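You operate a simulated robot arm through the tools that you are given. There is no shell and no other tool. Be economical: measure what you need, move in short steps, check, and stop when the job is done.

Carry out the task below with a simulated robot arm. There is one attempt and no reset: what you move stays moved.

Task
Fetch the white film roll from the top of the tool box and set it on the mixing bench. Put one of the pipe clips boxes from the top shelf of the three-shelf rack on the shelf under the pipe bench. Put the olive hook case on the grey tile on the top of the sample bench. Take the cable clip box and put it on top of the grey hawk. Put the blue jug in the sink bowl. Any order will do. Set down upright: white film roll, pipe clips box, olive hook case, cable clip box, blue jug.

It is judged by the outcome, as a careful person would: the job done as asked, and still so three seconds after it is handed in. It fails if anything else is knocked over, pushed out of place, dropped, spilled or broken.

Robot
A 6-joint arm with a two-finger parallel gripper on a trunk, on a base that drives. Base frame: it is fixed to the floor where the robot stands at the start and does not move with it; the origin is under the middle of the robot, x ahead of it, y to its left, z up; the surface under the hand at the start is at about z = 0.522. Units: m, rad, N and s.
With the tool pointing down near the work surface it reaches from about 0.26 to 0.68 m from the robot's upright axis, wherever it stands. Its first joint turns from -2.897 to 2.897 rad. Places, roughly: blue jug [-2.75, -1.25, 1]; cable clip box [1, -10.75, 0.5]; grey hawk (20x20x15 cm) [-0.2, -6.8, 0.8]; grey tile (9x9x1 cm) [-1, -6.8, 0.8]; mixing bench [-0.9, -4.5, 0.6]; olive hook case (5x7x19 cm) [-1.4, -3.5, 1]; pipe clips box [-1.5, -2.5, 1.25]; shelf under the pipe bench [-3, -3.6, 0.3]; sink bowl [-2.9, -1.7, 0.7]; white film roll (8x8x12 cm) [0.5, 0, 0.8]. Payload 4.1 kg.
The tool frame sits at the grasp point between the pads (the TCP): z along the fingers, y along the line on which they close. The tips reach 0.023 m beyond it. The gripper opens to 0.094 m. The fingers are 0.038 m wide and 0.01 m thick; the gripper's body (0.054 by 0.096 m) begins 0.039 m behind the TCP.
Orientation is told as [roll, pitch, yaw] about the base's x, y, z axes, in that order, counted from this pose: with the fingers straight down and closing along the base's y, the tool's x points along the base's -x, its y along +y and its z along -z.

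Tools
- The arm moves only by the tool arm_command. Its argument "rows" is one flat list of numbers, 7 for each row, row after row: the shift along the base's x, y, z in m, then the turn, a rotation vector about the base's x, y, z in degrees, then the closure, from 0 (fully open) to 1 (shut). In form: [tx, ty, tz, ax, ay, az, hand, tx, ty, tz, ax, ay, az, hand, ...]. A call has 1 to 10 rows; each row is the pose to reach, as a shift and turn from the pose commanded when the call began. Each row takes 0.2 s and may step no farther than 0.05 m and 0.15 rad from the row before; otherwise, or with a gripper value out of range, the whole call is refused. Where a pose cannot be reached the arm comes as near as it can. A force on the tool above 40 N (or 10 N above the force at the start of the call, whichever is more), or a blocked arm, ends the call early, and 0.2 s more pass. Each finger travels about 0.045 m/s and halts on what it meets, pressing with about 29 N; the grip force reading is that of the motor and also rises with nothing between the fingers. The clock runs only during rows and for 0.2 s after the last one: add rows that repeat a pose to give the fingers time. The reply holds the time, the measured pose of the TCP, the force on the tool along the base axes, the opening and the grip force, in the units named above and with some noise, with the torque about the TCP (base axes, N m) and any sound that the robot's microphone picked up.
- Cameras (640 x 400 px; columns grow to the right, rows downward): "scene" is now at [0.0148, 0.1275, 1.3863]; the picture's right is [-0.48, -0.88, 0.00], its down [-0.60, 0.33, -0.73] and it looks along [0.64, -0.35, -0.69] (base axes); focal length 293 px, centre (320, 200). "wrist" rides on the gripper at [0.086, 0.016, -0.074] in the tool frame; the picture's right is [-0.18, 0.98, 0.00], its down [-0.58, -0.11, -0.81] and it looks along [-0.79, -0.15, 0.59] (tool axes); focal length 243 px, centre (320, 200). There is no depth. A picture from a camera that has moved, and an enlarged one, comes with that camera's place and axes in the base frame and with its lens.
- grab_frame(camera): a new picture of that camera. The clock stands still meanwhile.
- slide_trunk(by): slides the trunk up (or, below 0, down) by that many m; the arm and the scene camera ride with it, the base frame stays. It gives what a move gives, with no picture.
- steer(legs): drives the robot by 1 to 6 legs, each [ahead, turn to the left] in m and rad, along the robot's own axes; the way and the turn of a leg run together, so that a leg with both is an arc; at most 1.5 m and 3.142 rad a leg. The arm and the cameras ride along, it lands a little off, and it stops where it bumps. It gives what a move gives.
- turn_head(pan, tilt): turns the head with the scene camera to pan (to the left, within 2.705 rad either way) and tilt (down, from -0.506 to 1.204), counted from straight ahead of the robot. It gives what a move gives.
- inspect(camera, box): a new picture of the part [left, top, right, bottom] of that camera's present view, enlarged. The clock stands still meanwhile.
- close_job(): hands the job in; it is judged then, once.

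Work in short steps. Places have to be worked out from the pictures, the camera data and where the tool is seen: move nearer, look again, correct. Check each grasp and each placing, and mend what went wrong. You have 165 turns and 120 pictures in all, those below and enlarged ones among them. Open the gripper and draw the arm clear of the work before you hand the job in, unless the task says otherwise; then end with one line.

The tools are called after "Request:" as a command line: name --argument value ..., lists and objects as JSON in quotes. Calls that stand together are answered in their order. arm_command: Moves the arm, as the interface text tells. Its arguments: {"type":"object","properties":{"rows":{"type":"array","items":{"type":"number"}}},"required":["rows"]} The other tools are called the same way: slide_trunk (by) slides the trunk up or down; steer (legs) drives the base; turn_head (pan, tilt) turns the head that bears the scene camera; grab_frame (camera) takes a picture; inspect (camera, box) takes an enlarged picture of a part of a camera's view; close_job () hands the job in.

At the start:

```text
time: 0.0
ee_pos: [0.4661, -0.1107, 0.9626]
tool_rot: [0.0, 0.0, -0.001]
force: [0.0, -0.6, -0.4]
moment: [0.01, -0.01, 0.0]
gripper_width: 0.094
grip_force: 0.1
trunk travel left (down, up): [-0.35, 0.24]
robot x, y, heading: [-0.0032, -0.0004, -0.004]
head pan, tilt: [-0.499, 0.754]
```

scene: 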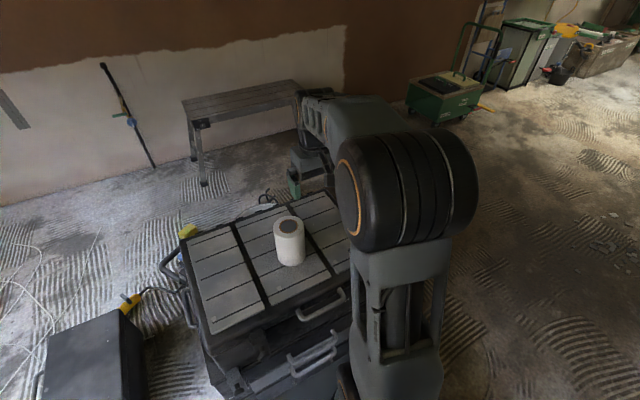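
wrist: 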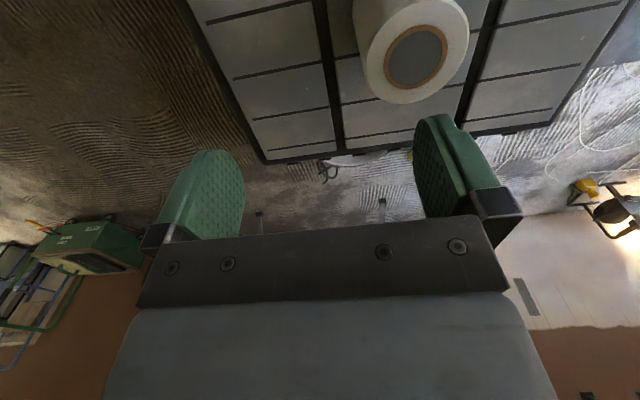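

Triangulating both pictures puts the roll top near (0.483, -0.037, 0.83). I move above it and check.

Request:
arm_command --rows '[0.006, 0.025, -0.02, 0, 0, 0, 0, 0.012, 0.05, -0.04, 0, 0, 0, 0, 0.017, 0.074, -0.055, 0, 0, 0, 0, 0.017, 0.074, -0.055, 0, 0, 0, 0]'

Request:
grab_frame --camera "wrist"

Request:
grab_frame --camera "scene"

```text
time: 1.0
ee_pos: [0.4844, -0.0354, 0.9077]
tool_rot: [0.0, -0.003, 0.0]
force: [-0.2, -0.7, 0.2]
moment: [-0.02, -0.01, -0.03]
gripper_width: 0.0938
grip_force: 0.1
trunk travel left (down, up): [-0.35, 0.24]
robot x, y, heading: [0.0026, -0.0006, -0.0]
head pan, tilt: [-0.499, 0.754]
```

```text
117 pictures are left
camera wrist: at [0.398, -0.0185, 0.9828], right [0.18, 0.98, 0.0], down [0.58, -0.11, 0.81], along [0.79, -0.15, -0.59], focal length 243 px, centre (320, 200)
```

wrist: 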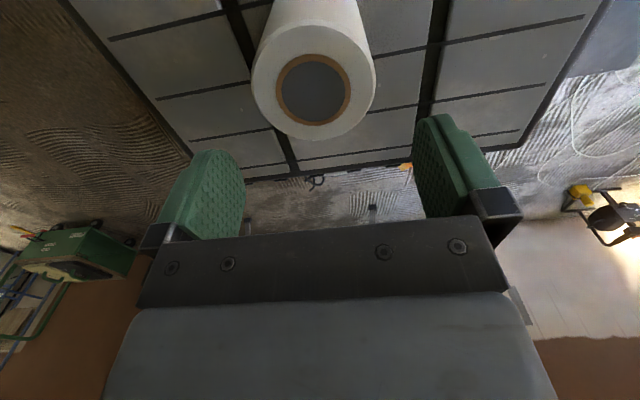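

```text
116 pictures are left
camera scene: at [0.0149, 0.1277, 1.3863], right [-0.48, -0.88, 0.0], down [-0.6, 0.33, -0.73], along [0.64, -0.35, -0.69], focal length 293 px, centre (320, 200)
```

scene: 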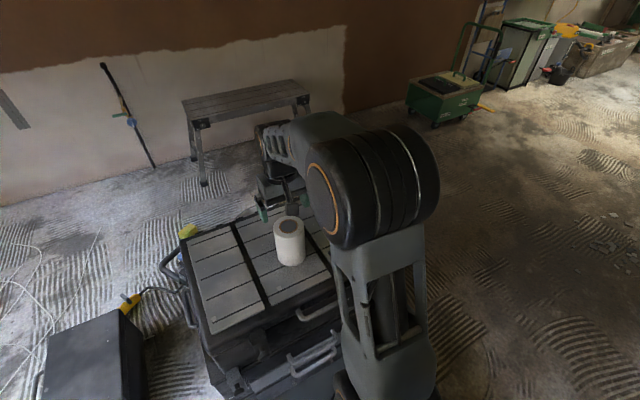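

The wrist view agrees: roll at about (0.481, -0.038), top 0.83, diameter 0.08. I go straight down and close.

Request:
arm_command --rows '[-0.003, -0.003, -0.03, 0, 0, 0, 0, -0.003, -0.003, -0.055, 0, 0, 0, 0, -0.003, -0.003, -0.08, 0, 0, 0, 0, -0.003, -0.003, -0.105, 0, 0, 0, 0, -0.003, -0.003, -0.105, 0, 0, 0, 0.5, -0.003, -0.003, -0.105, 0, 0, 0, 0.5, -0.003, -0.003, -0.105, 0, 0, 0, 0.5]'

Request:
grab_frame --camera "wrist"

```text
time: 2.6
ee_pos: [0.4795, -0.037, 0.8005]
tool_rot: [-0.002, 0.0, 0.002]
force: [1.3, -0.1, -0.7]
moment: [-0.09, -0.14, -0.02]
gripper_width: 0.0769
grip_force: 29.2
trunk travel left (down, up): [-0.35, 0.24]
robot x, y, heading: [-0.0018, -0.0, 0.002]
head pan, tilt: [-0.499, 0.754]
```

```text
115 pictures are left
camera wrist: at [0.3931, -0.0211, 0.8751], right [0.18, 0.98, 0.0], down [0.58, -0.11, 0.81], along [0.79, -0.15, -0.59], focal length 243 px, centre (320, 200)
```

wrist: 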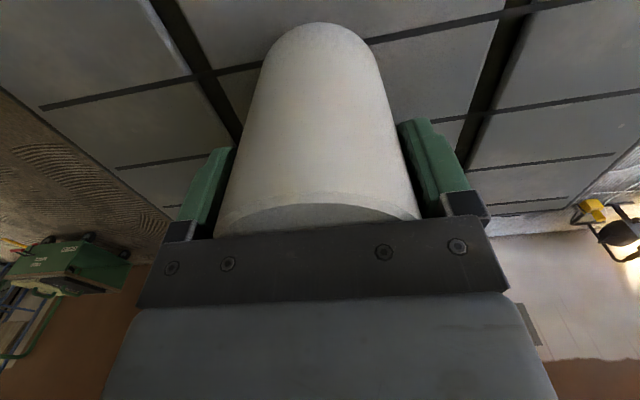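

The grip is firm (width 0.077). I lift and draw the arm back somewhat for driving.

Request:
arm_command --rows '[0, 0, 0.04, 0, 0, 0, 0.5, 0, 0, 0.08, 0, 0, 0, 0.5, 0, 0, 0.12, 0, 0, 0, 0.5, 0, 0, 0.16, 0, 0, 0, 0.5, -0.04, 0, 0.18, 0, 0, 0, 0.5, -0.08, 0, 0.2, 0, 0, 0, 0.5, -0.12, 0, 0.2, 0, 0, 0, 0.5]'

Request:
turn_head --pan -1.3 --tilt 0.4

Request:
grab_frame --camera "scene"

Request:
turn_head --pan -2.3 --tilt 0.4

Request:
grab_frame --camera "scene"

```text
time: 4.2
ee_pos: [0.3596, -0.0388, 1.0008]
tool_rot: [0.001, 0.002, 0.0]
force: [-0.3, 0.6, -3.6]
moment: [-0.02, 0.02, -0.02]
gripper_width: 0.077
grip_force: 28.6
trunk travel left (down, up): [-0.35, 0.24]
robot x, y, heading: [-0.0036, 0.0021, -0.001]
head pan, tilt: [-0.499, 0.754]
```

```text
time: 5.3
ee_pos: [0.3585, -0.0379, 1.0016]
tool_rot: [-0.001, 0.0, 0.0]
force: [-0.9, -0.4, -2.6]
moment: [-0.03, -0.03, 0.03]
gripper_width: 0.0767
grip_force: 29.6
trunk travel left (down, up): [-0.35, 0.24]
robot x, y, heading: [0.0018, 0.0003, 0.004]
head pan, tilt: [-1.3, 0.4]
```

```text
114 pictures are left
camera scene: at [-0.0329, 0.0778, 1.4177], right [-0.96, -0.27, 0.0], down [-0.1, 0.38, -0.92], along [0.25, -0.89, -0.39], focal length 293 px, centre (320, 200)
```

scene: 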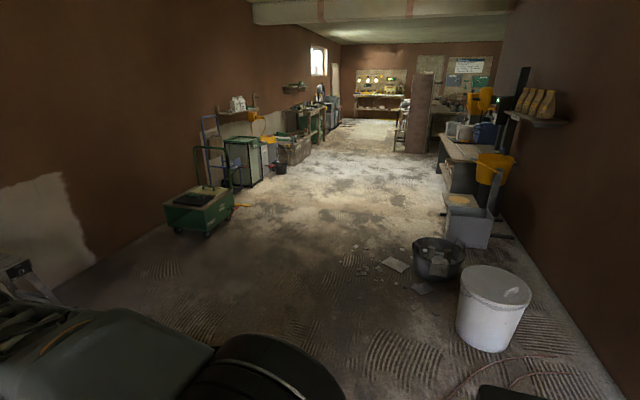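

```text
time: 6.6
ee_pos: [0.3593, -0.0373, 1.0025]
tool_rot: [0.0, 0.0, 0.001]
force: [-0.4, -0.1, -3.2]
moment: [0.01, -0.03, -0.01]
gripper_width: 0.0766
grip_force: 28.6
trunk travel left (down, up): [-0.35, 0.24]
robot x, y, heading: [-0.0043, 0.0042, 0.003]
head pan, tilt: [-2.3, 0.4]
```

```text
113 pictures are left
camera scene: at [-0.1194, 0.0979, 1.4178], right [-0.75, 0.67, 0.0], down [0.26, 0.29, -0.92], along [-0.61, -0.69, -0.39], focal length 293 px, centre (320, 200)
```

scene: 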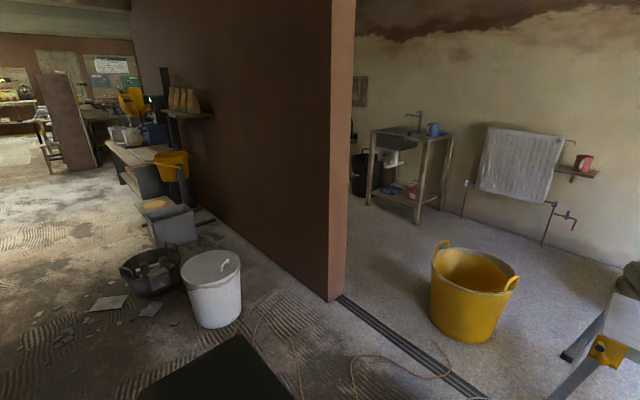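

The hall runs along -y and debris and buckets lie near x≈-0.5…0.2, so I drive via a lane at x≈0.8. First I turn right and move out past the tool box.

Request:
steer --legs '[[0, -1.57], [0.7, 0], [0.6, 0.6], [0.9, 0], [0.6, -0.6], [0.8, 0]]'

Request:
turn_head --pan -0.6 --tilt 0.35

Request:
grab_frame --camera "scene"

```text
time: 8.7
ee_pos: [0.2931, -0.1922, 1.0008]
tool_rot: [0.001, 0.003, -0.468]
force: [-0.4, 1.2, -3.0]
moment: [0.04, 0.0, 0.02]
gripper_width: 0.0771
grip_force: 29.3
trunk travel left (down, up): [-0.35, 0.24]
robot x, y, heading: [-0.0086, 0.0058, -0.438]
head pan, tilt: [-2.3, 0.4]
stopped in leg 1: the robot was blocked; the commanded pose is now the measured one
```

```text
time: 10.4
ee_pos: [0.2935, -0.1913, 1.0009]
tool_rot: [0.0, 0.0, -0.467]
force: [0.7, -0.6, -2.7]
moment: [-0.01, 0.02, -0.01]
gripper_width: 0.0768
grip_force: 28.6
trunk travel left (down, up): [-0.35, 0.24]
robot x, y, heading: [-0.0086, 0.0055, -0.433]
head pan, tilt: [-0.6, 0.351]
```

```text
112 pictures are left
camera scene: at [0.0557, 0.1011, 1.4223], right [-0.86, -0.51, 0.0], down [-0.17, 0.3, -0.94], along [0.48, -0.81, -0.34], focal length 293 px, centre (320, 200)
```

scene: 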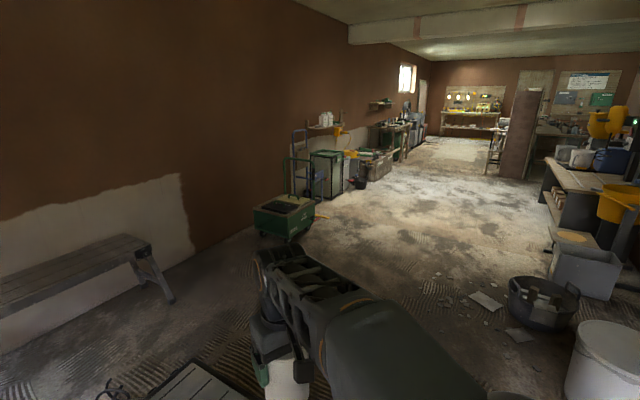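

The turn was blocked, likely the base against the tool box. I look behind me before reversing.

Request:
turn_head --pan 2.6 --tilt 0.8

Request:
grab_frame --camera "scene"

Request:
turn_head --pan -1.2 --tilt 1.1

Request:
grab_frame --camera "scene"

```text
time: 13.1
ee_pos: [0.2922, -0.1905, 1.0016]
tool_rot: [-0.001, 0.0, -0.466]
force: [-0.1, 0.8, -3.6]
moment: [-0.01, -0.01, -0.04]
gripper_width: 0.0768
grip_force: 29.5
trunk travel left (down, up): [-0.35, 0.24]
robot x, y, heading: [-0.0107, 0.0042, -0.438]
head pan, tilt: [2.601, 0.799]
```

```text
111 pictures are left
camera scene: at [-0.0366, 0.2483, 1.3827], right [0.83, 0.56, 0.0], down [0.4, -0.59, -0.7], along [-0.39, 0.58, -0.72], focal length 293 px, centre (320, 200)
```

scene: 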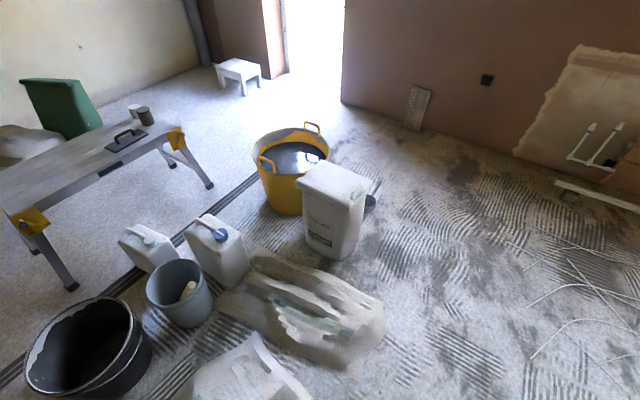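

```text
time: 16.2
ee_pos: [0.2936, -0.1912, 1.0017]
tool_rot: [0.0, 0.0, -0.466]
force: [-0.1, -0.3, -3.7]
moment: [-0.01, 0.02, -0.02]
gripper_width: 0.077
grip_force: 29.2
trunk travel left (down, up): [-0.35, 0.24]
robot x, y, heading: [-0.0108, 0.0016, -0.436]
head pan, tilt: [-1.201, 1.1]
```

```text
110 pictures are left
camera scene: at [0.0042, 0.1183, 1.3609], right [-1.0, 0.07, 0.0], down [0.06, 0.89, -0.45], along [-0.03, -0.45, -0.89], focal length 293 px, centre (320, 200)
```

scene: 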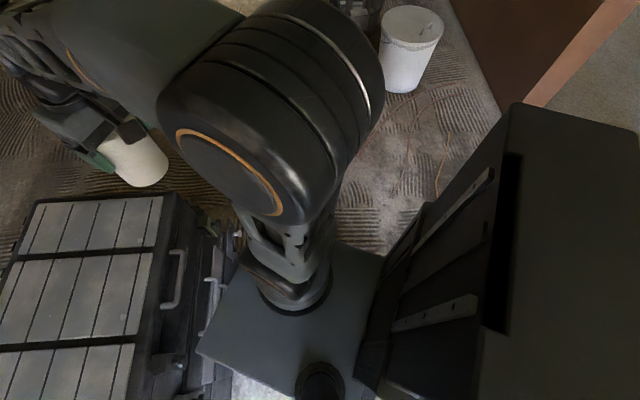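

The base sits between the tool box and a dark box on its right. I look at that more directly.

Request:
turn_head --pan -2.2 --tilt 0.9

Request:
grab_frame --camera "scene"

Request:
turn_head --pan 0.3 --tilt 1.2

Request:
grab_frame --camera "scene"

```text
time: 17.5
ee_pos: [0.2931, -0.1914, 1.0006]
tool_rot: [-0.001, 0.004, -0.469]
force: [0.1, 0.3, -2.0]
moment: [-0.01, 0.01, 0.0]
gripper_width: 0.0768
grip_force: 29.0
trunk travel left (down, up): [-0.35, 0.24]
robot x, y, heading: [-0.0094, 0.0065, -0.437]
head pan, tilt: [-2.201, 0.901]
```

```text
109 pictures are left
camera scene: at [-0.0577, 0.1448, 1.3747], right [-0.48, 0.88, 0.0], down [0.69, 0.38, -0.62], along [-0.54, -0.3, -0.78], focal length 293 px, centre (320, 200)
```

scene: 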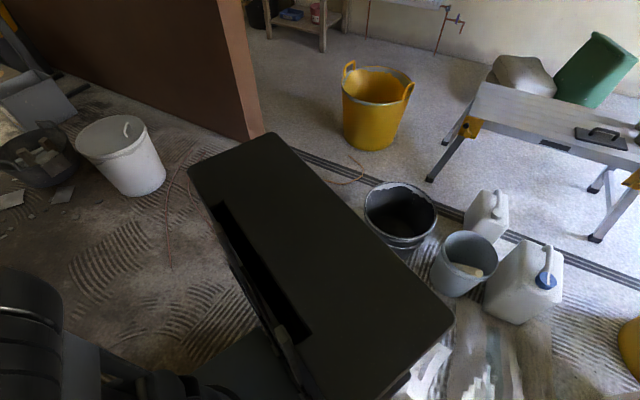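

```text
time: 19.8
ee_pos: [0.2927, -0.1914, 1.0017]
tool_rot: [0.0, 0.003, -0.468]
force: [0.2, -0.1, -3.3]
moment: [0.02, 0.01, 0.01]
gripper_width: 0.0769
grip_force: 29.3
trunk travel left (down, up): [-0.35, 0.24]
robot x, y, heading: [-0.0142, 0.0014, -0.437]
head pan, tilt: [0.3, 1.201]
```

```text
108 pictures are left
camera scene: at [0.0638, 0.1736, 1.3549], right [-0.14, -0.99, 0.0], down [-0.92, 0.13, -0.36], along [0.36, -0.05, -0.93], focal length 293 px, centre (320, 200)
```

scene: 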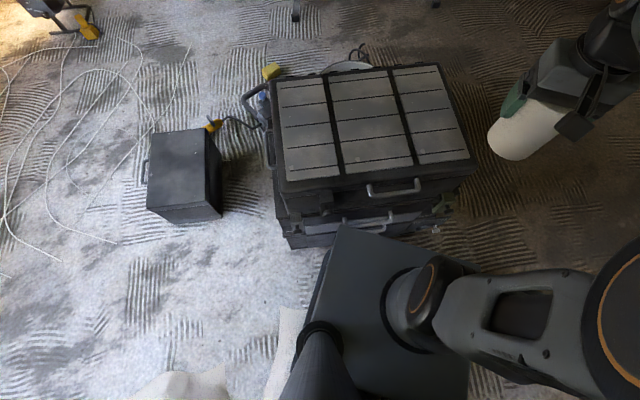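

That dark box is the robot's own tower; the base corner is catching the tool box. I turn back to a slight left heading, reverse away (also gaining -y), then turn right and go.

Request:
steer --legs '[[0, 0.737], [-0.25, 0], [0, -1.5]]'

```text
time: 27.2
ee_pos: [-0.1706, -0.4176, 1.0013]
tool_rot: [0.001, 0.0, -1.248]
force: [-1.1, 0.9, -3.3]
moment: [0.0, -0.04, -0.01]
gripper_width: 0.0769
grip_force: 28.9
trunk travel left (down, up): [-0.35, 0.24]
robot x, y, heading: [-0.2532, -0.0657, -1.213]
head pan, tilt: [0.3, 1.201]
```

Clear of the tool box. I drive down the lane.

Request:
steer --legs '[[1.5, 0], [0, 0.41], [0.75, 0], [0, -0.77], [1.3, 0]]'

Request:
turn_head --pan -0.7 --tilt 0.4

Request:
grab_frame --camera "scene"

```text
time: 47.5
ee_pos: [0.6351, -3.6638, 1.0015]
tool_rot: [0.001, 0.0, -1.644]
force: [-0.3, -0.5, -3.4]
moment: [-0.01, 0.0, -0.04]
gripper_width: 0.0768
grip_force: 28.7
trunk travel left (down, up): [-0.35, 0.24]
robot x, y, heading: [0.6999, -3.3083, -1.609]
head pan, tilt: [0.3, 1.201]
```

```text
time: 48.8
ee_pos: [0.6354, -3.6642, 1.0014]
tool_rot: [0.0, 0.002, -1.643]
force: [0.2, -0.7, -2.2]
moment: [-0.03, 0.0, 0.0]
gripper_width: 0.0768
grip_force: 29.1
trunk travel left (down, up): [-0.35, 0.24]
robot x, y, heading: [0.6968, -3.3047, -1.611]
head pan, tilt: [-0.7, 0.4]
```

```text
107 pictures are left
camera scene: at [0.8074, -3.3228, 1.4177], right [-0.74, 0.67, 0.0], down [0.26, 0.29, -0.92], along [-0.62, -0.68, -0.39], focal length 293 px, centre (320, 200)
```

scene: 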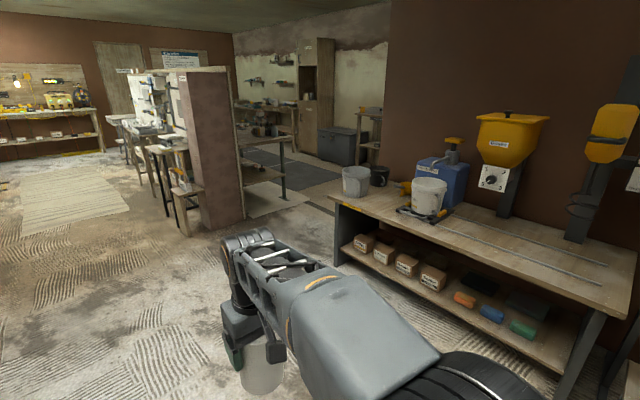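

The mixing bench front edge is near x≈-0.55 with a clear strip around (-0.69, -3.65). I drive up facing it.

Request:
steer --legs '[[0, -1.133], [0.86, 0], [0, -0.4]]'

Request:
turn_head --pan 0.4 --tilt 0.7

Request:
grab_frame --camera "scene"

Request:
grab_frame --camera "wrist"

```text
time: 57.3
ee_pos: [-0.4363, -3.5767, 1.0007]
tool_rot: [0.0, 0.002, 3.096]
force: [-0.5, 0.7, -3.4]
moment: [0.01, 0.0, -0.01]
gripper_width: 0.0768
grip_force: 29.4
trunk travel left (down, up): [-0.35, 0.24]
robot x, y, heading: [-0.0785, -3.6318, 3.125]
head pan, tilt: [-0.7, 0.4]
```

```text
time: 58.6
ee_pos: [-0.4359, -3.5773, 1.0011]
tool_rot: [0.001, 0.001, 3.097]
force: [0.7, 1.1, -2.8]
moment: [0.01, -0.03, -0.01]
gripper_width: 0.0768
grip_force: 29.4
trunk travel left (down, up): [-0.35, 0.24]
robot x, y, heading: [-0.0801, -3.6335, 3.126]
head pan, tilt: [0.4, 0.7]
```

```text
106 pictures are left
camera scene: at [-0.0983, -3.8304, 1.3909], right [-0.38, 0.93, 0.0], down [0.6, 0.24, -0.77], along [-0.71, -0.29, -0.64], focal length 293 px, centre (320, 200)
```

scene: 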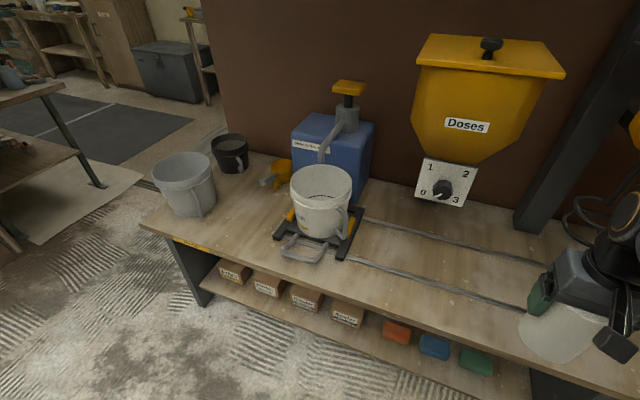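

```text
105 pictures are left
camera wrist: at [-0.3506, -3.5977, 1.0765], right [-0.23, -0.97, 0.0], down [-0.58, 0.14, 0.81], along [-0.78, 0.18, -0.59], focal length 243 px, centre (320, 200)
```

wrist: 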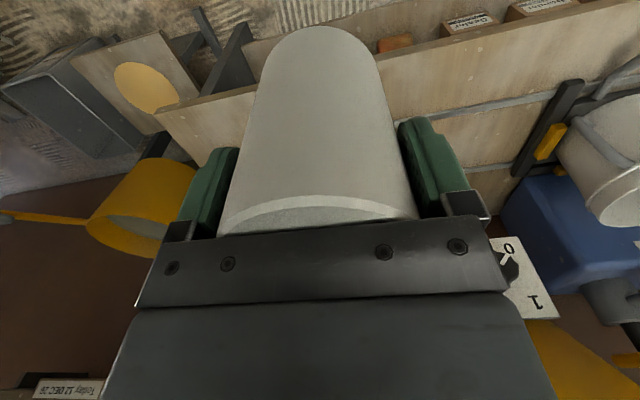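

The strip between the bench's front edge and the front bar is about 0.15 m wide. I move over it at (-0.66, -3.52), still above the top, and look.

Request:
arm_command --rows '[-0.04, 0.01, 0, 0, 0, 0, 0.5, -0.08, 0.02, 0, 0, 0, 0, 0.5, -0.12, 0.03, -0.02, 0, 0, 0, 0.5, -0.155, 0.04, -0.05, 0, 0, 0, 0.5, -0.19, 0.05, -0.08, 0, 0, 0, 0.5, -0.214, 0.055, -0.12, 0, 0, 0, 0.5, -0.224, 0.057, -0.165, 0, 0, 0, 0.5, -0.224, 0.057, -0.2, 0, 0, 0, 0.5, -0.224, 0.057, -0.2, 0, 0, 0, 0.5]'

Request:
turn_head --pan -0.05 --tilt 0.75

Request:
grab_frame --camera "scene"

Request:
grab_frame --camera "wrist"

```text
time: 60.6
ee_pos: [-0.6618, -3.5196, 0.8003]
tool_rot: [0.001, 0.001, 3.096]
force: [0.2, 0.8, -2.3]
moment: [-0.02, -0.02, 0.04]
gripper_width: 0.0767
grip_force: 28.9
trunk travel left (down, up): [-0.35, 0.24]
robot x, y, heading: [-0.0804, -3.6342, 3.129]
head pan, tilt: [0.4, 0.7]
```

```text
time: 61.5
ee_pos: [-0.661, -3.5212, 0.8019]
tool_rot: [0.0, 0.002, 3.096]
force: [-0.6, 0.1, -2.8]
moment: [-0.03, 0.02, -0.03]
gripper_width: 0.0769
grip_force: 29.2
trunk travel left (down, up): [-0.35, 0.24]
robot x, y, heading: [-0.0857, -3.6319, 3.125]
head pan, tilt: [-0.051, 0.75]
```

```text
104 pictures are left
camera scene: at [-0.1025, -3.7931, 1.3866], right [0.06, 1.0, 0.0], down [0.68, -0.04, -0.73], along [-0.73, 0.05, -0.68], focal length 293 px, centre (320, 200)
```

scene: 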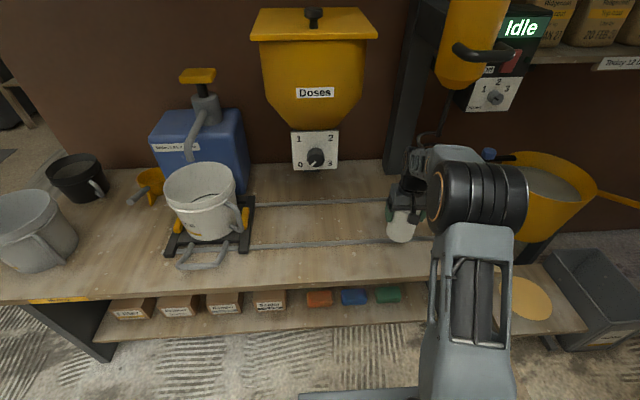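

```text
103 pictures are left
camera wrist: at [-0.5753, -3.5411, 0.8764], right [-0.23, -0.97, 0.0], down [-0.58, 0.14, 0.81], along [-0.78, 0.18, -0.59], focal length 243 px, centre (320, 200)
```

wrist: 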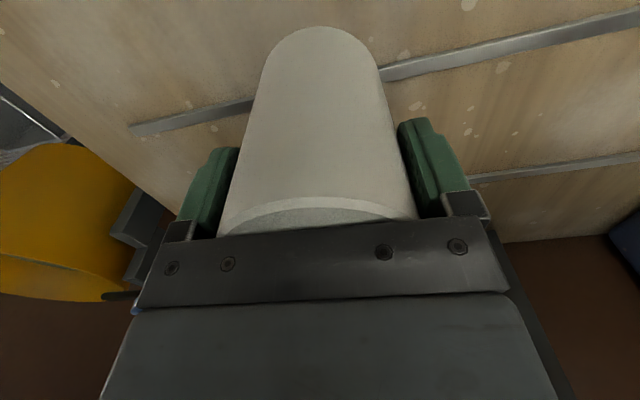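

The views agree on a bench top at z≈0.60, edge at x≈-0.57, bar at x≈-0.72. I lower at x=-0.645 to just above the surface.

Request:
arm_command --rows '[0.016, 0, -0.03, 0, 0, 0, 0.5, 0.016, 0, -0.06, 0, 0, 0, 0.5, 0.016, 0, -0.085, 0, 0, 0, 0.5, 0.016, 0, -0.1, 0, 0, 0, 0.5, 0.016, 0, -0.1, 0, 0, 0, 0.5]'

Request:
grab_frame --camera "wrist"

Request:
inspect --camera "scene" --box '[300, 140, 520, 300]'

```text
time: 62.7
ee_pos: [-0.6445, -3.5206, 0.7007]
tool_rot: [0.002, -0.001, 3.098]
force: [0.8, 0.1, 7.1]
moment: [-0.14, -0.38, -0.06]
gripper_width: 0.0769
grip_force: 28.9
trunk travel left (down, up): [-0.35, 0.24]
robot x, y, heading: [-0.0806, -3.6296, 3.128]
head pan, tilt: [-0.051, 0.75]
```

```text
102 pictures are left
camera wrist: at [-0.5581, -3.5397, 0.7767], right [-0.23, -0.97, 0.0], down [-0.58, 0.13, 0.81], along [-0.79, 0.18, -0.59], focal length 243 px, centre (320, 200)
```

wrist: 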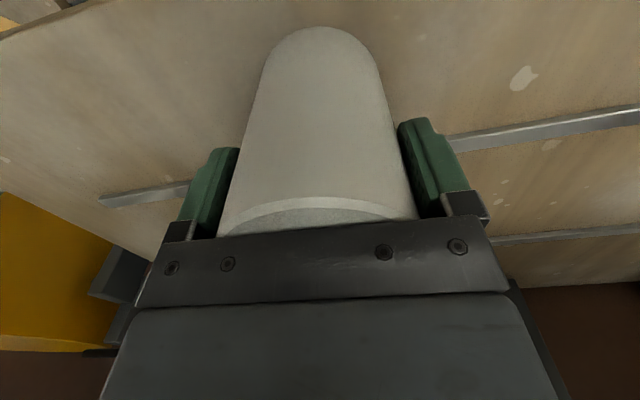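

```text
2.50 times, centred on (410, 220) of scene
camera zoom: at [-0.1016, -3.7933, 1.3868], right [0.06, 1.0, 0.0], down [0.68, -0.04, -0.73], along [-0.73, 0.05, -0.68], focal length 732 px, centre (95, 150)
```

zoom: 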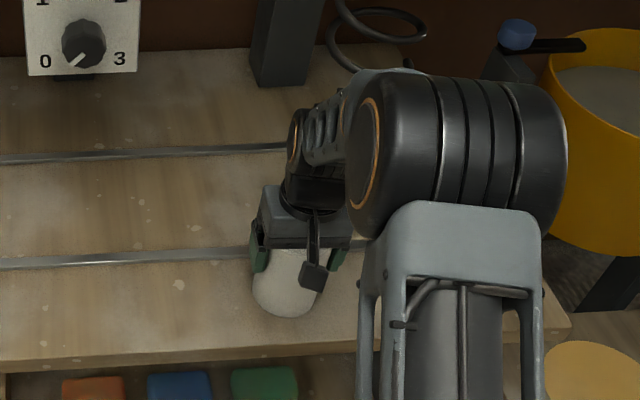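

The force rose by 10 N: the roll is standing on the bench inside the clear strip. I open and rise straight up.

Request:
arm_command --rows '[0, 0, 0, 0, 0, 0, 0, 0, 0, 0, 0, 0, 0, 0, 0, 0, 0.0, 0, 0, 0, 0, 0, 0, 0.03, 0, 0, 0, 0, 0, 0, 0.06, 0, 0, 0, 0, 0, 0, 0.1, 0, 0, 0, 0, 0, 0, 0.15, 0, 0, 0, 0, 0, 0, 0.2, 0, 0, 0, 0]'

Request:
arm_command --rows '[0.04, 0, 0.03, 0, 0, 0, 0, 0.08, 0, 0.06, 0, 0, 0, 0, 0.12, 0, 0.08, 0, 0, 0, 0, 0.16, 0, 0.1, 0, 0, 0, 0, 0.2, 0, 0.1, 0, 0, 0, 0, 0.24, -0.02, 0.1, 0, 0, 0, 0, 0.27, -0.04, 0.1, 0, 0, 0, 0]'

Request:
grab_frame --camera "scene"

```text
time: 64.5
ee_pos: [-0.6441, -3.5195, 0.9042]
tool_rot: [0.001, 0.002, 3.096]
force: [-0.9, 0.2, -0.1]
moment: [0.03, 0.01, 0.01]
gripper_width: 0.094
grip_force: 0.1
trunk travel left (down, up): [-0.35, 0.24]
robot x, y, heading: [-0.0773, -3.6347, 3.132]
head pan, tilt: [-0.051, 0.75]
```

```text
time: 66.1
ee_pos: [-0.3764, -3.5606, 1.0002]
tool_rot: [0.0, 0.001, 3.096]
force: [-0.2, -0.2, 0.5]
moment: [-0.02, 0.0, -0.02]
gripper_width: 0.094
grip_force: 0.1
trunk travel left (down, up): [-0.35, 0.24]
robot x, y, heading: [-0.0787, -3.6339, 3.131]
head pan, tilt: [-0.051, 0.75]
```

```text
100 pictures are left
camera scene: at [-0.1021, -3.7931, 1.3866], right [0.06, 1.0, 0.0], down [0.68, -0.04, -0.73], along [-0.73, 0.05, -0.68], focal length 293 px, centre (320, 200)
```

scene: 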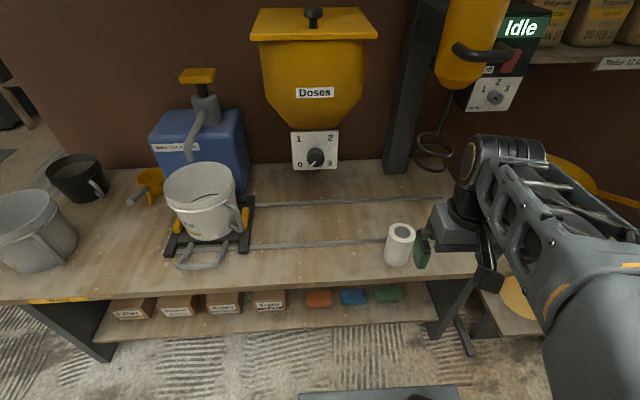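

The roll stands. Next the cable clip box at the far end: I reverse into the lane, turn down the hall, advance and look.

Request:
steer --legs '[[-0.85, 0], [0, 1.58], [1.5, 0]]'

Request:
turn_head --pan 0.0 --tilt 0.3

Request:
grab_frame --camera "scene"

Request:
turn_head --pan -0.9 --tilt 0.3

Request:
grab_frame --camera "scene"

```text
time: 81.7
ee_pos: [0.6663, -5.4917, 1.0013]
tool_rot: [0.0, 0.0, -1.62]
force: [0.0, -0.3, 0.6]
moment: [0.0, -0.01, 0.02]
gripper_width: 0.0938
grip_force: 0.0
trunk travel left (down, up): [-0.35, 0.24]
robot x, y, heading: [0.7414, -5.1945, -1.586]
head pan, tilt: [-0.051, 0.75]
```

```text
time: 82.6
ee_pos: [0.6666, -5.4915, 1.0016]
tool_rot: [0.0, 0.002, -1.619]
force: [-0.8, -0.2, 0.5]
moment: [-0.05, -0.02, -0.01]
gripper_width: 0.0942
grip_force: 0.1
trunk travel left (down, up): [-0.35, 0.24]
robot x, y, heading: [0.7429, -5.2, -1.588]
head pan, tilt: [0.0, 0.3]
```

```text
99 pictures are left
camera scene: at [0.9078, -5.2313, 1.4269], right [-1.0, 0.02, 0.0], down [0.01, 0.3, -0.95], along [-0.02, -0.95, -0.3], focal length 293 px, centre (320, 200)
```

scene: 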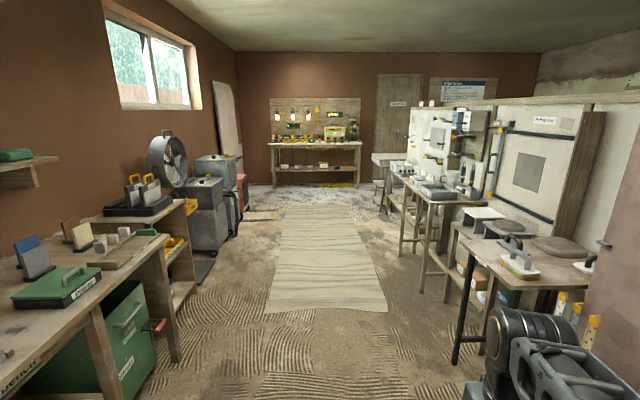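

```text
time: 83.8
ee_pos: [0.6672, -5.4917, 1.0019]
tool_rot: [-0.001, 0.003, -1.621]
force: [-0.3, -0.5, 0.2]
moment: [0.03, -0.02, 0.02]
gripper_width: 0.0938
grip_force: 0.2
trunk travel left (down, up): [-0.35, 0.24]
robot x, y, heading: [0.7389, -5.199, -1.59]
head pan, tilt: [-0.901, 0.3]
```

```text
98 pictures are left
camera scene: at [0.8354, -5.1945, 1.427], right [-0.61, 0.8, 0.0], down [0.24, 0.18, -0.96], along [-0.76, -0.58, -0.3], focal length 293 px, centre (320, 200)
```

scene: 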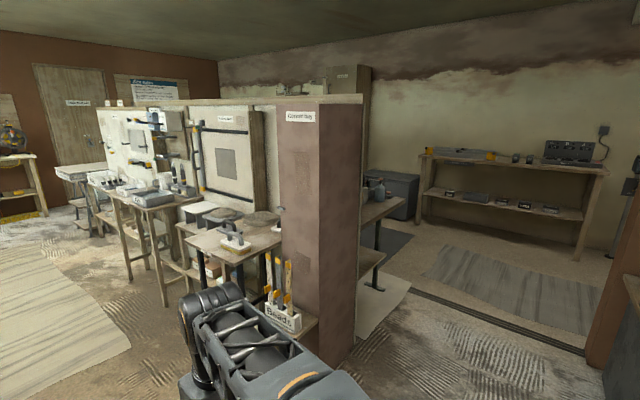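

The aisle is clear between x≈0.1 and 1.7. I drive to within about a metre of the far bench and look.

Request:
steer --legs '[[0, 0.075], [1.5, 0], [1.5, 0], [1.1, 0]]'

Request:
turn_head --pan 0.0 --tilt 0.5

Request:
grab_frame --camera "scene"

Request:
grab_frame --camera "wrist"

```text
time: 103.8
ee_pos: [0.7007, -9.5585, 1.0014]
tool_rot: [0.001, 0.001, -1.634]
force: [0.3, -0.4, 0.1]
moment: [0.0, -0.03, 0.02]
gripper_width: 0.0941
grip_force: 0.0
trunk travel left (down, up): [-0.35, 0.24]
robot x, y, heading: [0.7783, -9.2621, -1.601]
head pan, tilt: [-0.901, 0.3]
```

```text
time: 105.0
ee_pos: [0.701, -9.5598, 1.0023]
tool_rot: [0.0, 0.004, -1.635]
force: [0.6, -0.3, -0.9]
moment: [-0.01, 0.02, -0.01]
gripper_width: 0.0941
grip_force: 0.1
trunk travel left (down, up): [-0.35, 0.24]
robot x, y, heading: [0.7759, -9.261, -1.608]
head pan, tilt: [0.0, 0.499]
```

```text
97 pictures are left
camera scene: at [0.9451, -9.2977, 1.4086], right [-1.0, 0.03, 0.0], down [0.01, 0.48, -0.88], along [-0.03, -0.88, -0.48], focal length 293 px, centre (320, 200)
```

scene: 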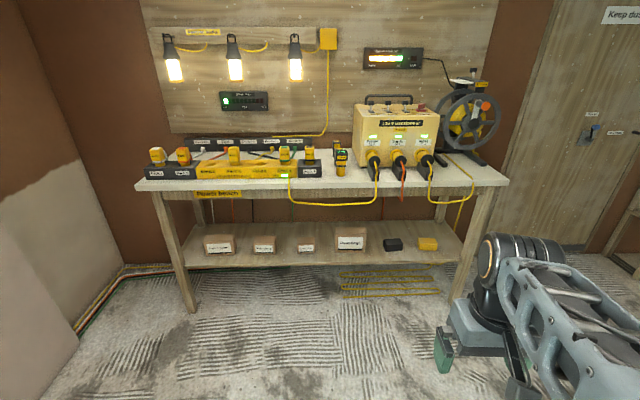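

```text
96 pictures are left
camera wrist: at [0.7225, -9.4734, 1.0763], right [0.97, -0.24, 0.0], down [-0.14, -0.57, 0.81], along [-0.2, -0.78, -0.59], focal length 243 px, centre (320, 200)
```

wrist: 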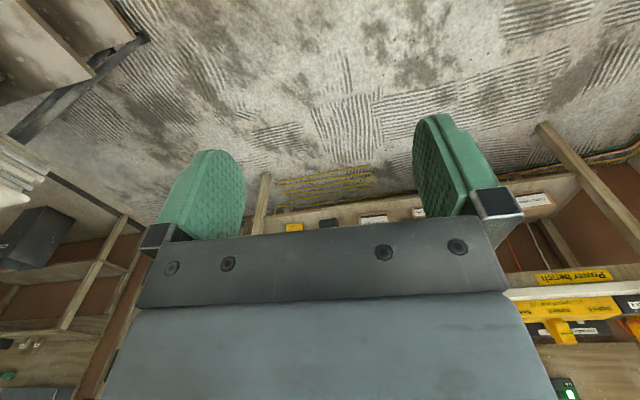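

Four labelled boxes sit on the lower shelf. I enlarge to read the labels.

Request:
inspect --camera "scene" --box '[190, 220, 380, 280]'

Request:
inspect --camera "scene" --box '[290, 220, 370, 270]'

```text
3.37 times, centred on (285, 250) of scene
camera zoom: at [0.9451, -9.2977, 1.4086], right [-1.0, 0.03, 0.0], down [0.01, 0.48, -0.88], along [-0.03, -0.88, -0.48], focal length 987 px, centre (438, 32)
```

zoom: 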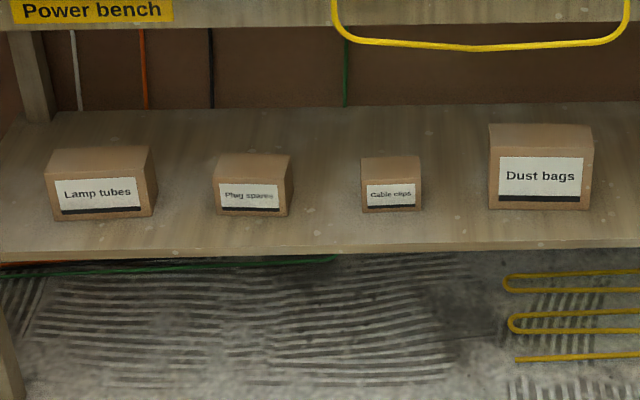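

```text
8.00 times, centred on (330, 245) of scene
camera zoom: at [0.9451, -9.2977, 1.4086], right [-1.0, 0.03, 0.0], down [0.01, 0.48, -0.88], along [-0.03, -0.88, -0.48], focal length 2343 px, centre (240, -160)
```

zoom: 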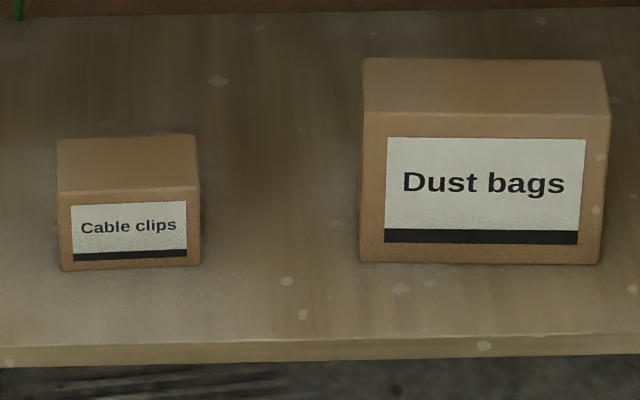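

The third box reads "Cable clips": about 9 cm wide, 5 cm deep, 6–7 cm tall, on a lower shelf. I drive closer, lined up with it (x≈0.975), to measure better.

Request:
steer --legs '[[0, 0.31], [0.6, 0], [0, -0.275]]'

Request:
turn_head --pan 0.0 --tilt 0.7

Request:
slide_trunk --by -0.3

Request:
grab_frame --camera "scene"

Request:
grab_frame --camera "wrist"

```text
time: 110.3
ee_pos: [0.865, -10.1407, 1.0009]
tool_rot: [0.001, -0.001, -1.619]
force: [-0.3, -0.4, 0.2]
moment: [0.03, 0.01, 0.01]
gripper_width: 0.0942
grip_force: 0.0
trunk travel left (down, up): [-0.35, 0.24]
robot x, y, heading: [0.9338, -9.8431, -1.585]
head pan, tilt: [0.0, 0.499]
```

```text
time: 111.0
ee_pos: [0.865, -10.1406, 1.0008]
tool_rot: [0.0, -0.001, -1.618]
force: [0.3, -0.7, 0.3]
moment: [0.01, 0.01, -0.01]
gripper_width: 0.0938
grip_force: 0.0
trunk travel left (down, up): [-0.35, 0.24]
robot x, y, heading: [0.9362, -9.8442, -1.585]
head pan, tilt: [0.0, 0.7]
```

```text
time: 114.0
ee_pos: [0.8651, -10.1407, 0.7016]
tool_rot: [0.001, 0.0, -1.618]
force: [0.6, 0.4, -0.3]
moment: [0.01, 0.02, 0.01]
gripper_width: 0.094
grip_force: 0.1
trunk travel left (down, up): [-0.05, 0.54]
robot x, y, heading: [0.9353, -9.8432, -1.582]
head pan, tilt: [0.0, 0.7]
```

```text
93 pictures are left
camera scene: at [1.105, -9.8704, 1.0909], right [-1.0, 0.01, 0.0], down [0.01, 0.64, -0.76], along [-0.01, -0.76, -0.64], focal length 293 px, centre (320, 200)
```

scene: 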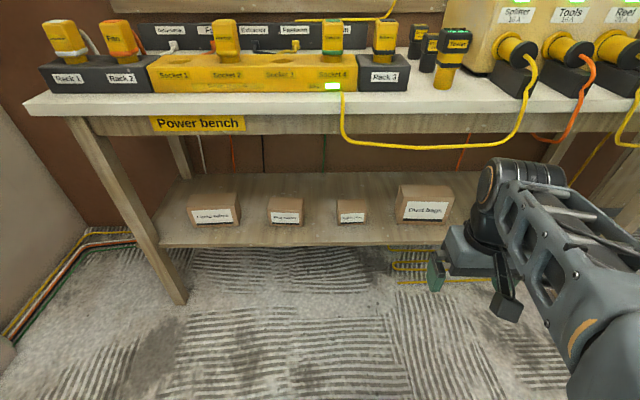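

```text
92 pictures are left
camera wrist: at [0.885, -10.0555, 0.7763], right [0.97, -0.23, 0.0], down [-0.14, -0.58, 0.81], along [-0.18, -0.78, -0.59], focal length 243 px, centre (320, 200)
```

wrist: 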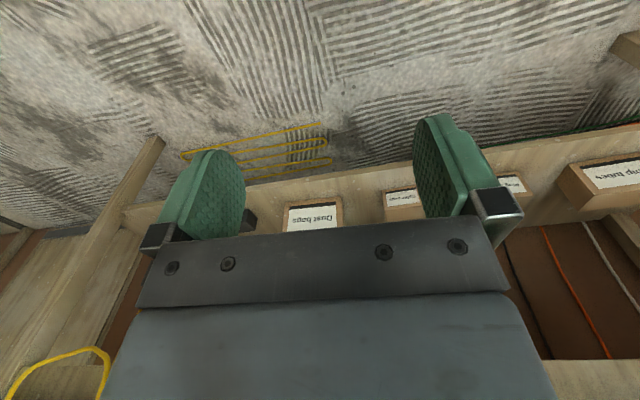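

I enlarge the box from this closer view.

Request:
inspect --camera "scene" --box '[310, 180, 400, 236]'

Request:
inspect --camera "wrist" --box '[360, 160, 440, 210]'

```text
7.11 times, centred on (355, 208) of scene
camera zoom: at [1.105, -9.8704, 1.0909], right [-1.0, 0.01, 0.0], down [0.01, 0.64, -0.76], along [-0.01, -0.76, -0.64], focal length 2083 px, centre (71, 143)
```

zoom: 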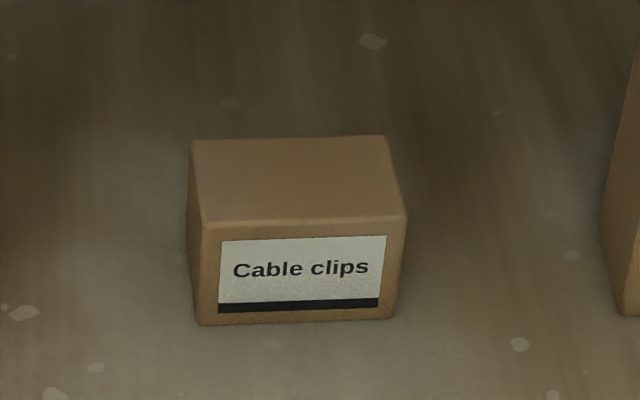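

```text
8.00 times, centred on (400, 185) of wrist
camera zoom: at [0.885, -10.0555, 0.7763], right [0.97, -0.23, 0.0], down [-0.14, -0.58, 0.81], along [-0.18, -0.78, -0.59], focal length 1941 px, centre (-320, 320)
```

zoom: 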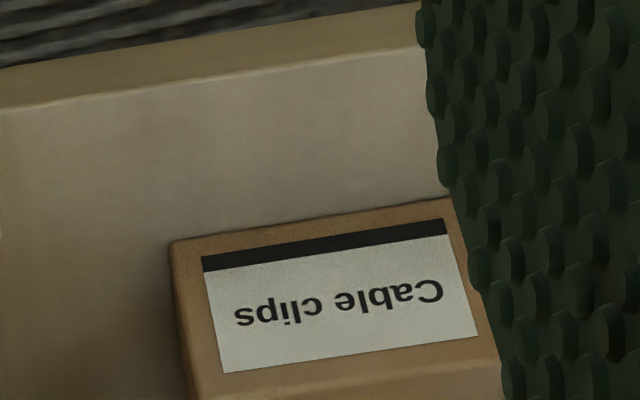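

Triangulated: box spans x 0.934–1.028, y -10.668…-10.607, z 0.353–0.422; only its 6 cm depth fits the gripper, so I grasp from above with fingers closing along y, entering below the apron (z≈0.75). I lower the trunk fully and turn the hand.

Request:
slide_trunk --by -0.05

Request:
arm_command --rows '[0, 0, 0, 0, 0, -8.5, 0, 0, 0, 0, 0, 0, -17, 0, 0, 0, 0, 0, 0, -25.5, 0, 0, 0, 0, 0, 0, -34, 0, 0, 0, 0, 0, 0, -42.5, 0, 0, 0, 0, 0, 0, -51, 0, 0, 0, 0, 0, 0, -59.5, 0, 0, 0, 0, 0, 0, -68, 0, 0, 0, 0, 0, 0, -76.5, 0, 0, 0, 0, 0, 0, -85, 0]'

Request:
steer --legs '[[0.17, 0.0]]'

Request:
grab_frame --camera "scene"

```text
time: 114.9
ee_pos: [0.865, -10.14, 0.6516]
tool_rot: [-0.001, 0.0, -1.617]
force: [1.1, -0.5, 0.3]
moment: [-0.01, 0.01, 0.0]
gripper_width: 0.0941
grip_force: 0.0
trunk travel left (down, up): [0.0, 0.59]
robot x, y, heading: [0.9362, -9.8463, -1.583]
head pan, tilt: [0.0, 0.7]
```

```text
time: 117.1
ee_pos: [0.8658, -10.1413, 0.6517]
tool_rot: [0.0, -0.001, -3.103]
force: [-0.1, 0.2, 0.4]
moment: [0.0, -0.01, 0.0]
gripper_width: 0.0941
grip_force: 0.0
trunk travel left (down, up): [0.0, 0.59]
robot x, y, heading: [0.9361, -9.8421, -1.589]
head pan, tilt: [0.0, 0.7]
```

```text
time: 118.6
ee_pos: [0.8647, -10.3159, 0.6509]
tool_rot: [0.003, 0.001, -3.098]
force: [0.5, 0.4, 0.5]
moment: [0.05, -0.03, -0.04]
gripper_width: 0.094
grip_force: 0.1
trunk travel left (down, up): [0.0, 0.59]
robot x, y, heading: [0.9313, -10.0194, -1.58]
head pan, tilt: [0.0, 0.7]
```

```text
89 pictures are left
camera scene: at [1.1027, -10.0445, 1.0409], right [-1.0, 0.01, 0.0], down [0.01, 0.64, -0.76], along [-0.01, -0.76, -0.64], focal length 293 px, centre (320, 200)
```

scene: 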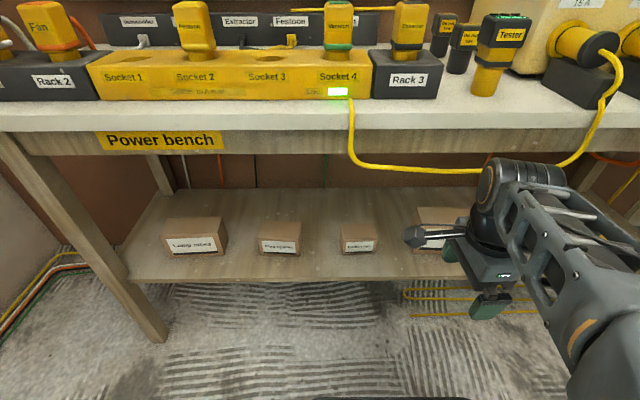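

Hand turned. I line it up at x=0.981 and lower to z=0.46 in front of the shelf.

Request:
arm_command --rows '[0.025, 0, -0.04, 0, 0, -0.5, 0, 0.05, 0, -0.08, 0, 0, -1, 0, 0.075, 0, -0.12, 0, 0, -1.5, 0, 0.1, 0, -0.16, 0, 0, -2, 0, 0.116, 0, -0.19, 0, 0, -2.5, 0, 0.116, 0, -0.19, 0, 0, -2.5, 0]'

Request:
grab_frame --camera "scene"

```text
time: 120.0
ee_pos: [0.9807, -10.32, 0.4624]
tool_rot: [-0.001, 0.001, 3.14]
force: [-0.3, -0.7, 0.1]
moment: [-0.01, 0.0, -0.01]
gripper_width: 0.094
grip_force: 0.1
out of reach, approached as far as the arm can: row 5, 6
trunk travel left (down, up): [0.0, 0.59]
robot x, y, heading: [0.9332, -10.0131, -1.585]
head pan, tilt: [0.0, 0.7]
```

```text
88 pictures are left
camera scene: at [1.1027, -10.0445, 1.0409], right [-1.0, 0.01, 0.0], down [0.01, 0.64, -0.76], along [-0.01, -0.76, -0.64], focal length 293 px, centre (320, 200)
```

scene: 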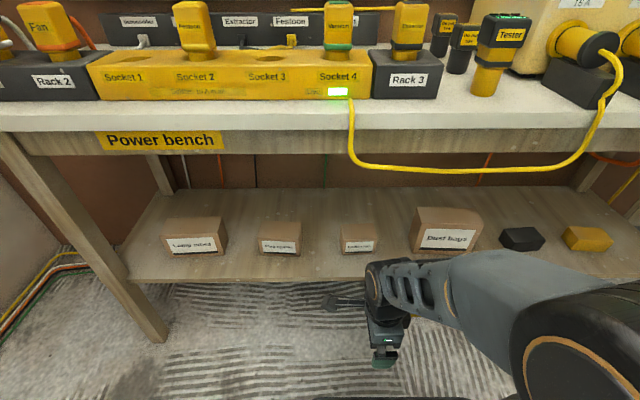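

It can just reach here. I advance in steps toward the box, watching forearm clearance under the apron and cable.

Request:
arm_command --rows '[0, -0.04, 0, 0, 0, 0, 0, 0, -0.08, 0, 0, 0, 0, 0, 0, -0.12, 0, 0, 0, 0, 0, 0, -0.16, 0, 0, 0, 0, 0, 0, -0.16, -0.003, 0, 0, 0, 0]'

Request:
grab_frame --camera "scene"

Request:
grab_frame --camera "wrist"

```text
time: 121.2
ee_pos: [0.9819, -10.4809, 0.4589]
tool_rot: [-0.001, 0.0, -3.141]
force: [-0.3, -0.5, 0.5]
moment: [-0.01, 0.01, 0.01]
gripper_width: 0.0939
grip_force: 0.1
trunk travel left (down, up): [0.0, 0.59]
robot x, y, heading: [0.9346, -10.0153, -1.583]
head pan, tilt: [0.0, 0.7]
```

```text
87 pictures are left
camera scene: at [1.1028, -10.0445, 1.0409], right [-1.0, 0.01, 0.0], down [0.01, 0.64, -0.76], along [-0.01, -0.76, -0.64], focal length 293 px, centre (320, 200)
```

scene: 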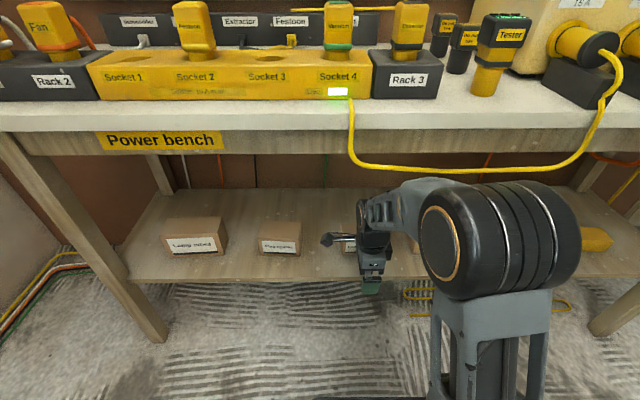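

```text
86 pictures are left
camera wrist: at [1.0681, -10.497, 0.5339], right [-0.18, -0.98, 0.0], down [-0.58, 0.11, 0.81], along [-0.79, 0.15, -0.59], focal length 243 px, centre (320, 200)
```

wrist: 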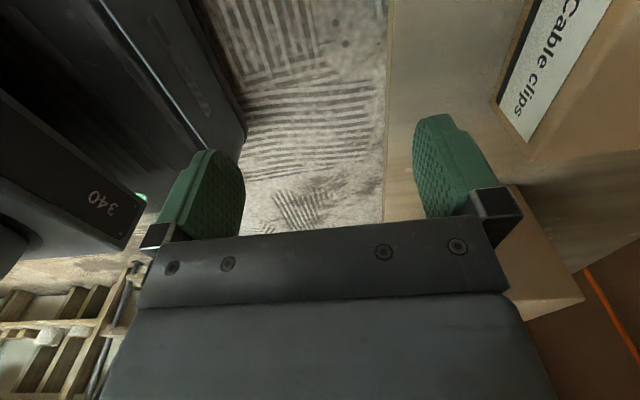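

Box side is seen at the right of the wrist view. For a flatter forearm I back the base 4 cm, then extend over the box at low height.

Request:
steer --legs '[[-0.035, 0.0]]'

Request:
arm_command --rows '[0, -0.04, -0.002, 0, 0, 0, 0, 0, -0.08, -0.004, 0, 0, 0, 0, 0, -0.11, -0.005, 0, 0, 0, 0, 0, -0.13, -0.005, 0, 0, 0, 0, 0, -0.13, -0.005, 0, 0, 0, 0]'

Request:
grab_frame --camera "scene"

Request:
grab_frame --camera "wrist"

```text
time: 122.1
ee_pos: [0.9825, -10.4458, 0.4581]
tool_rot: [0.0, 0.001, -3.142]
force: [-0.2, 0.2, 0.4]
moment: [0.01, 0.0, -0.01]
gripper_width: 0.0941
grip_force: 0.0
trunk travel left (down, up): [0.0, 0.59]
robot x, y, heading: [0.9372, -9.9819, -1.581]
head pan, tilt: [0.0, 0.7]
```

```text
time: 123.3
ee_pos: [0.9814, -10.578, 0.4544]
tool_rot: [-0.001, 0.001, -3.141]
force: [0.0, 0.1, -0.2]
moment: [0.0, 0.01, -0.03]
gripper_width: 0.0937
grip_force: 0.1
trunk travel left (down, up): [0.0, 0.59]
robot x, y, heading: [0.9364, -9.9837, -1.576]
head pan, tilt: [0.0, 0.7]
```

```text
85 pictures are left
camera scene: at [1.1032, -10.0099, 1.0409], right [-1.0, 0.01, 0.0], down [0.01, 0.64, -0.76], along [-0.01, -0.76, -0.64], focal length 293 px, centre (320, 200)
```

scene: 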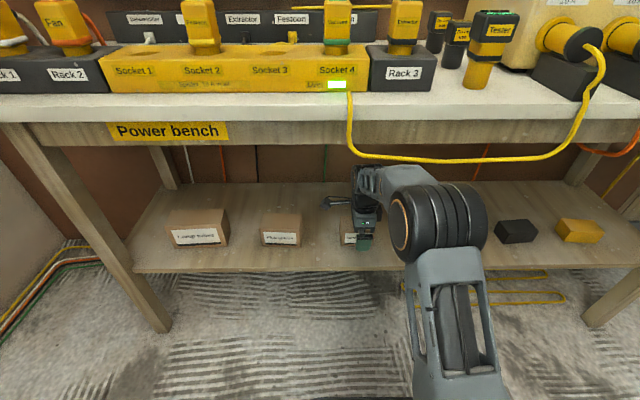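

```text
84 pictures are left
camera wrist: at [1.067, -10.5942, 0.5289], right [-0.18, -0.98, 0.0], down [-0.58, 0.11, 0.81], along [-0.79, 0.15, -0.59], focal length 243 px, centre (320, 200)
```

wrist: 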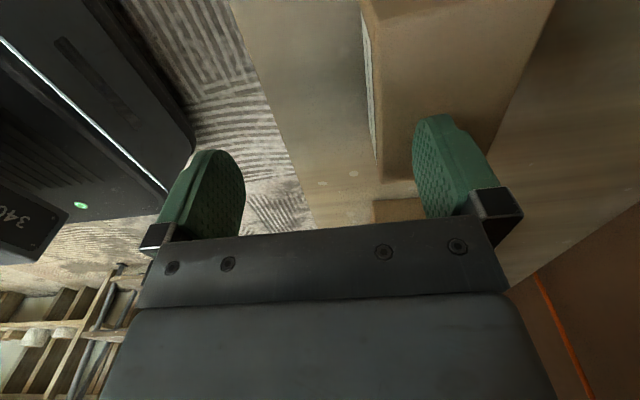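

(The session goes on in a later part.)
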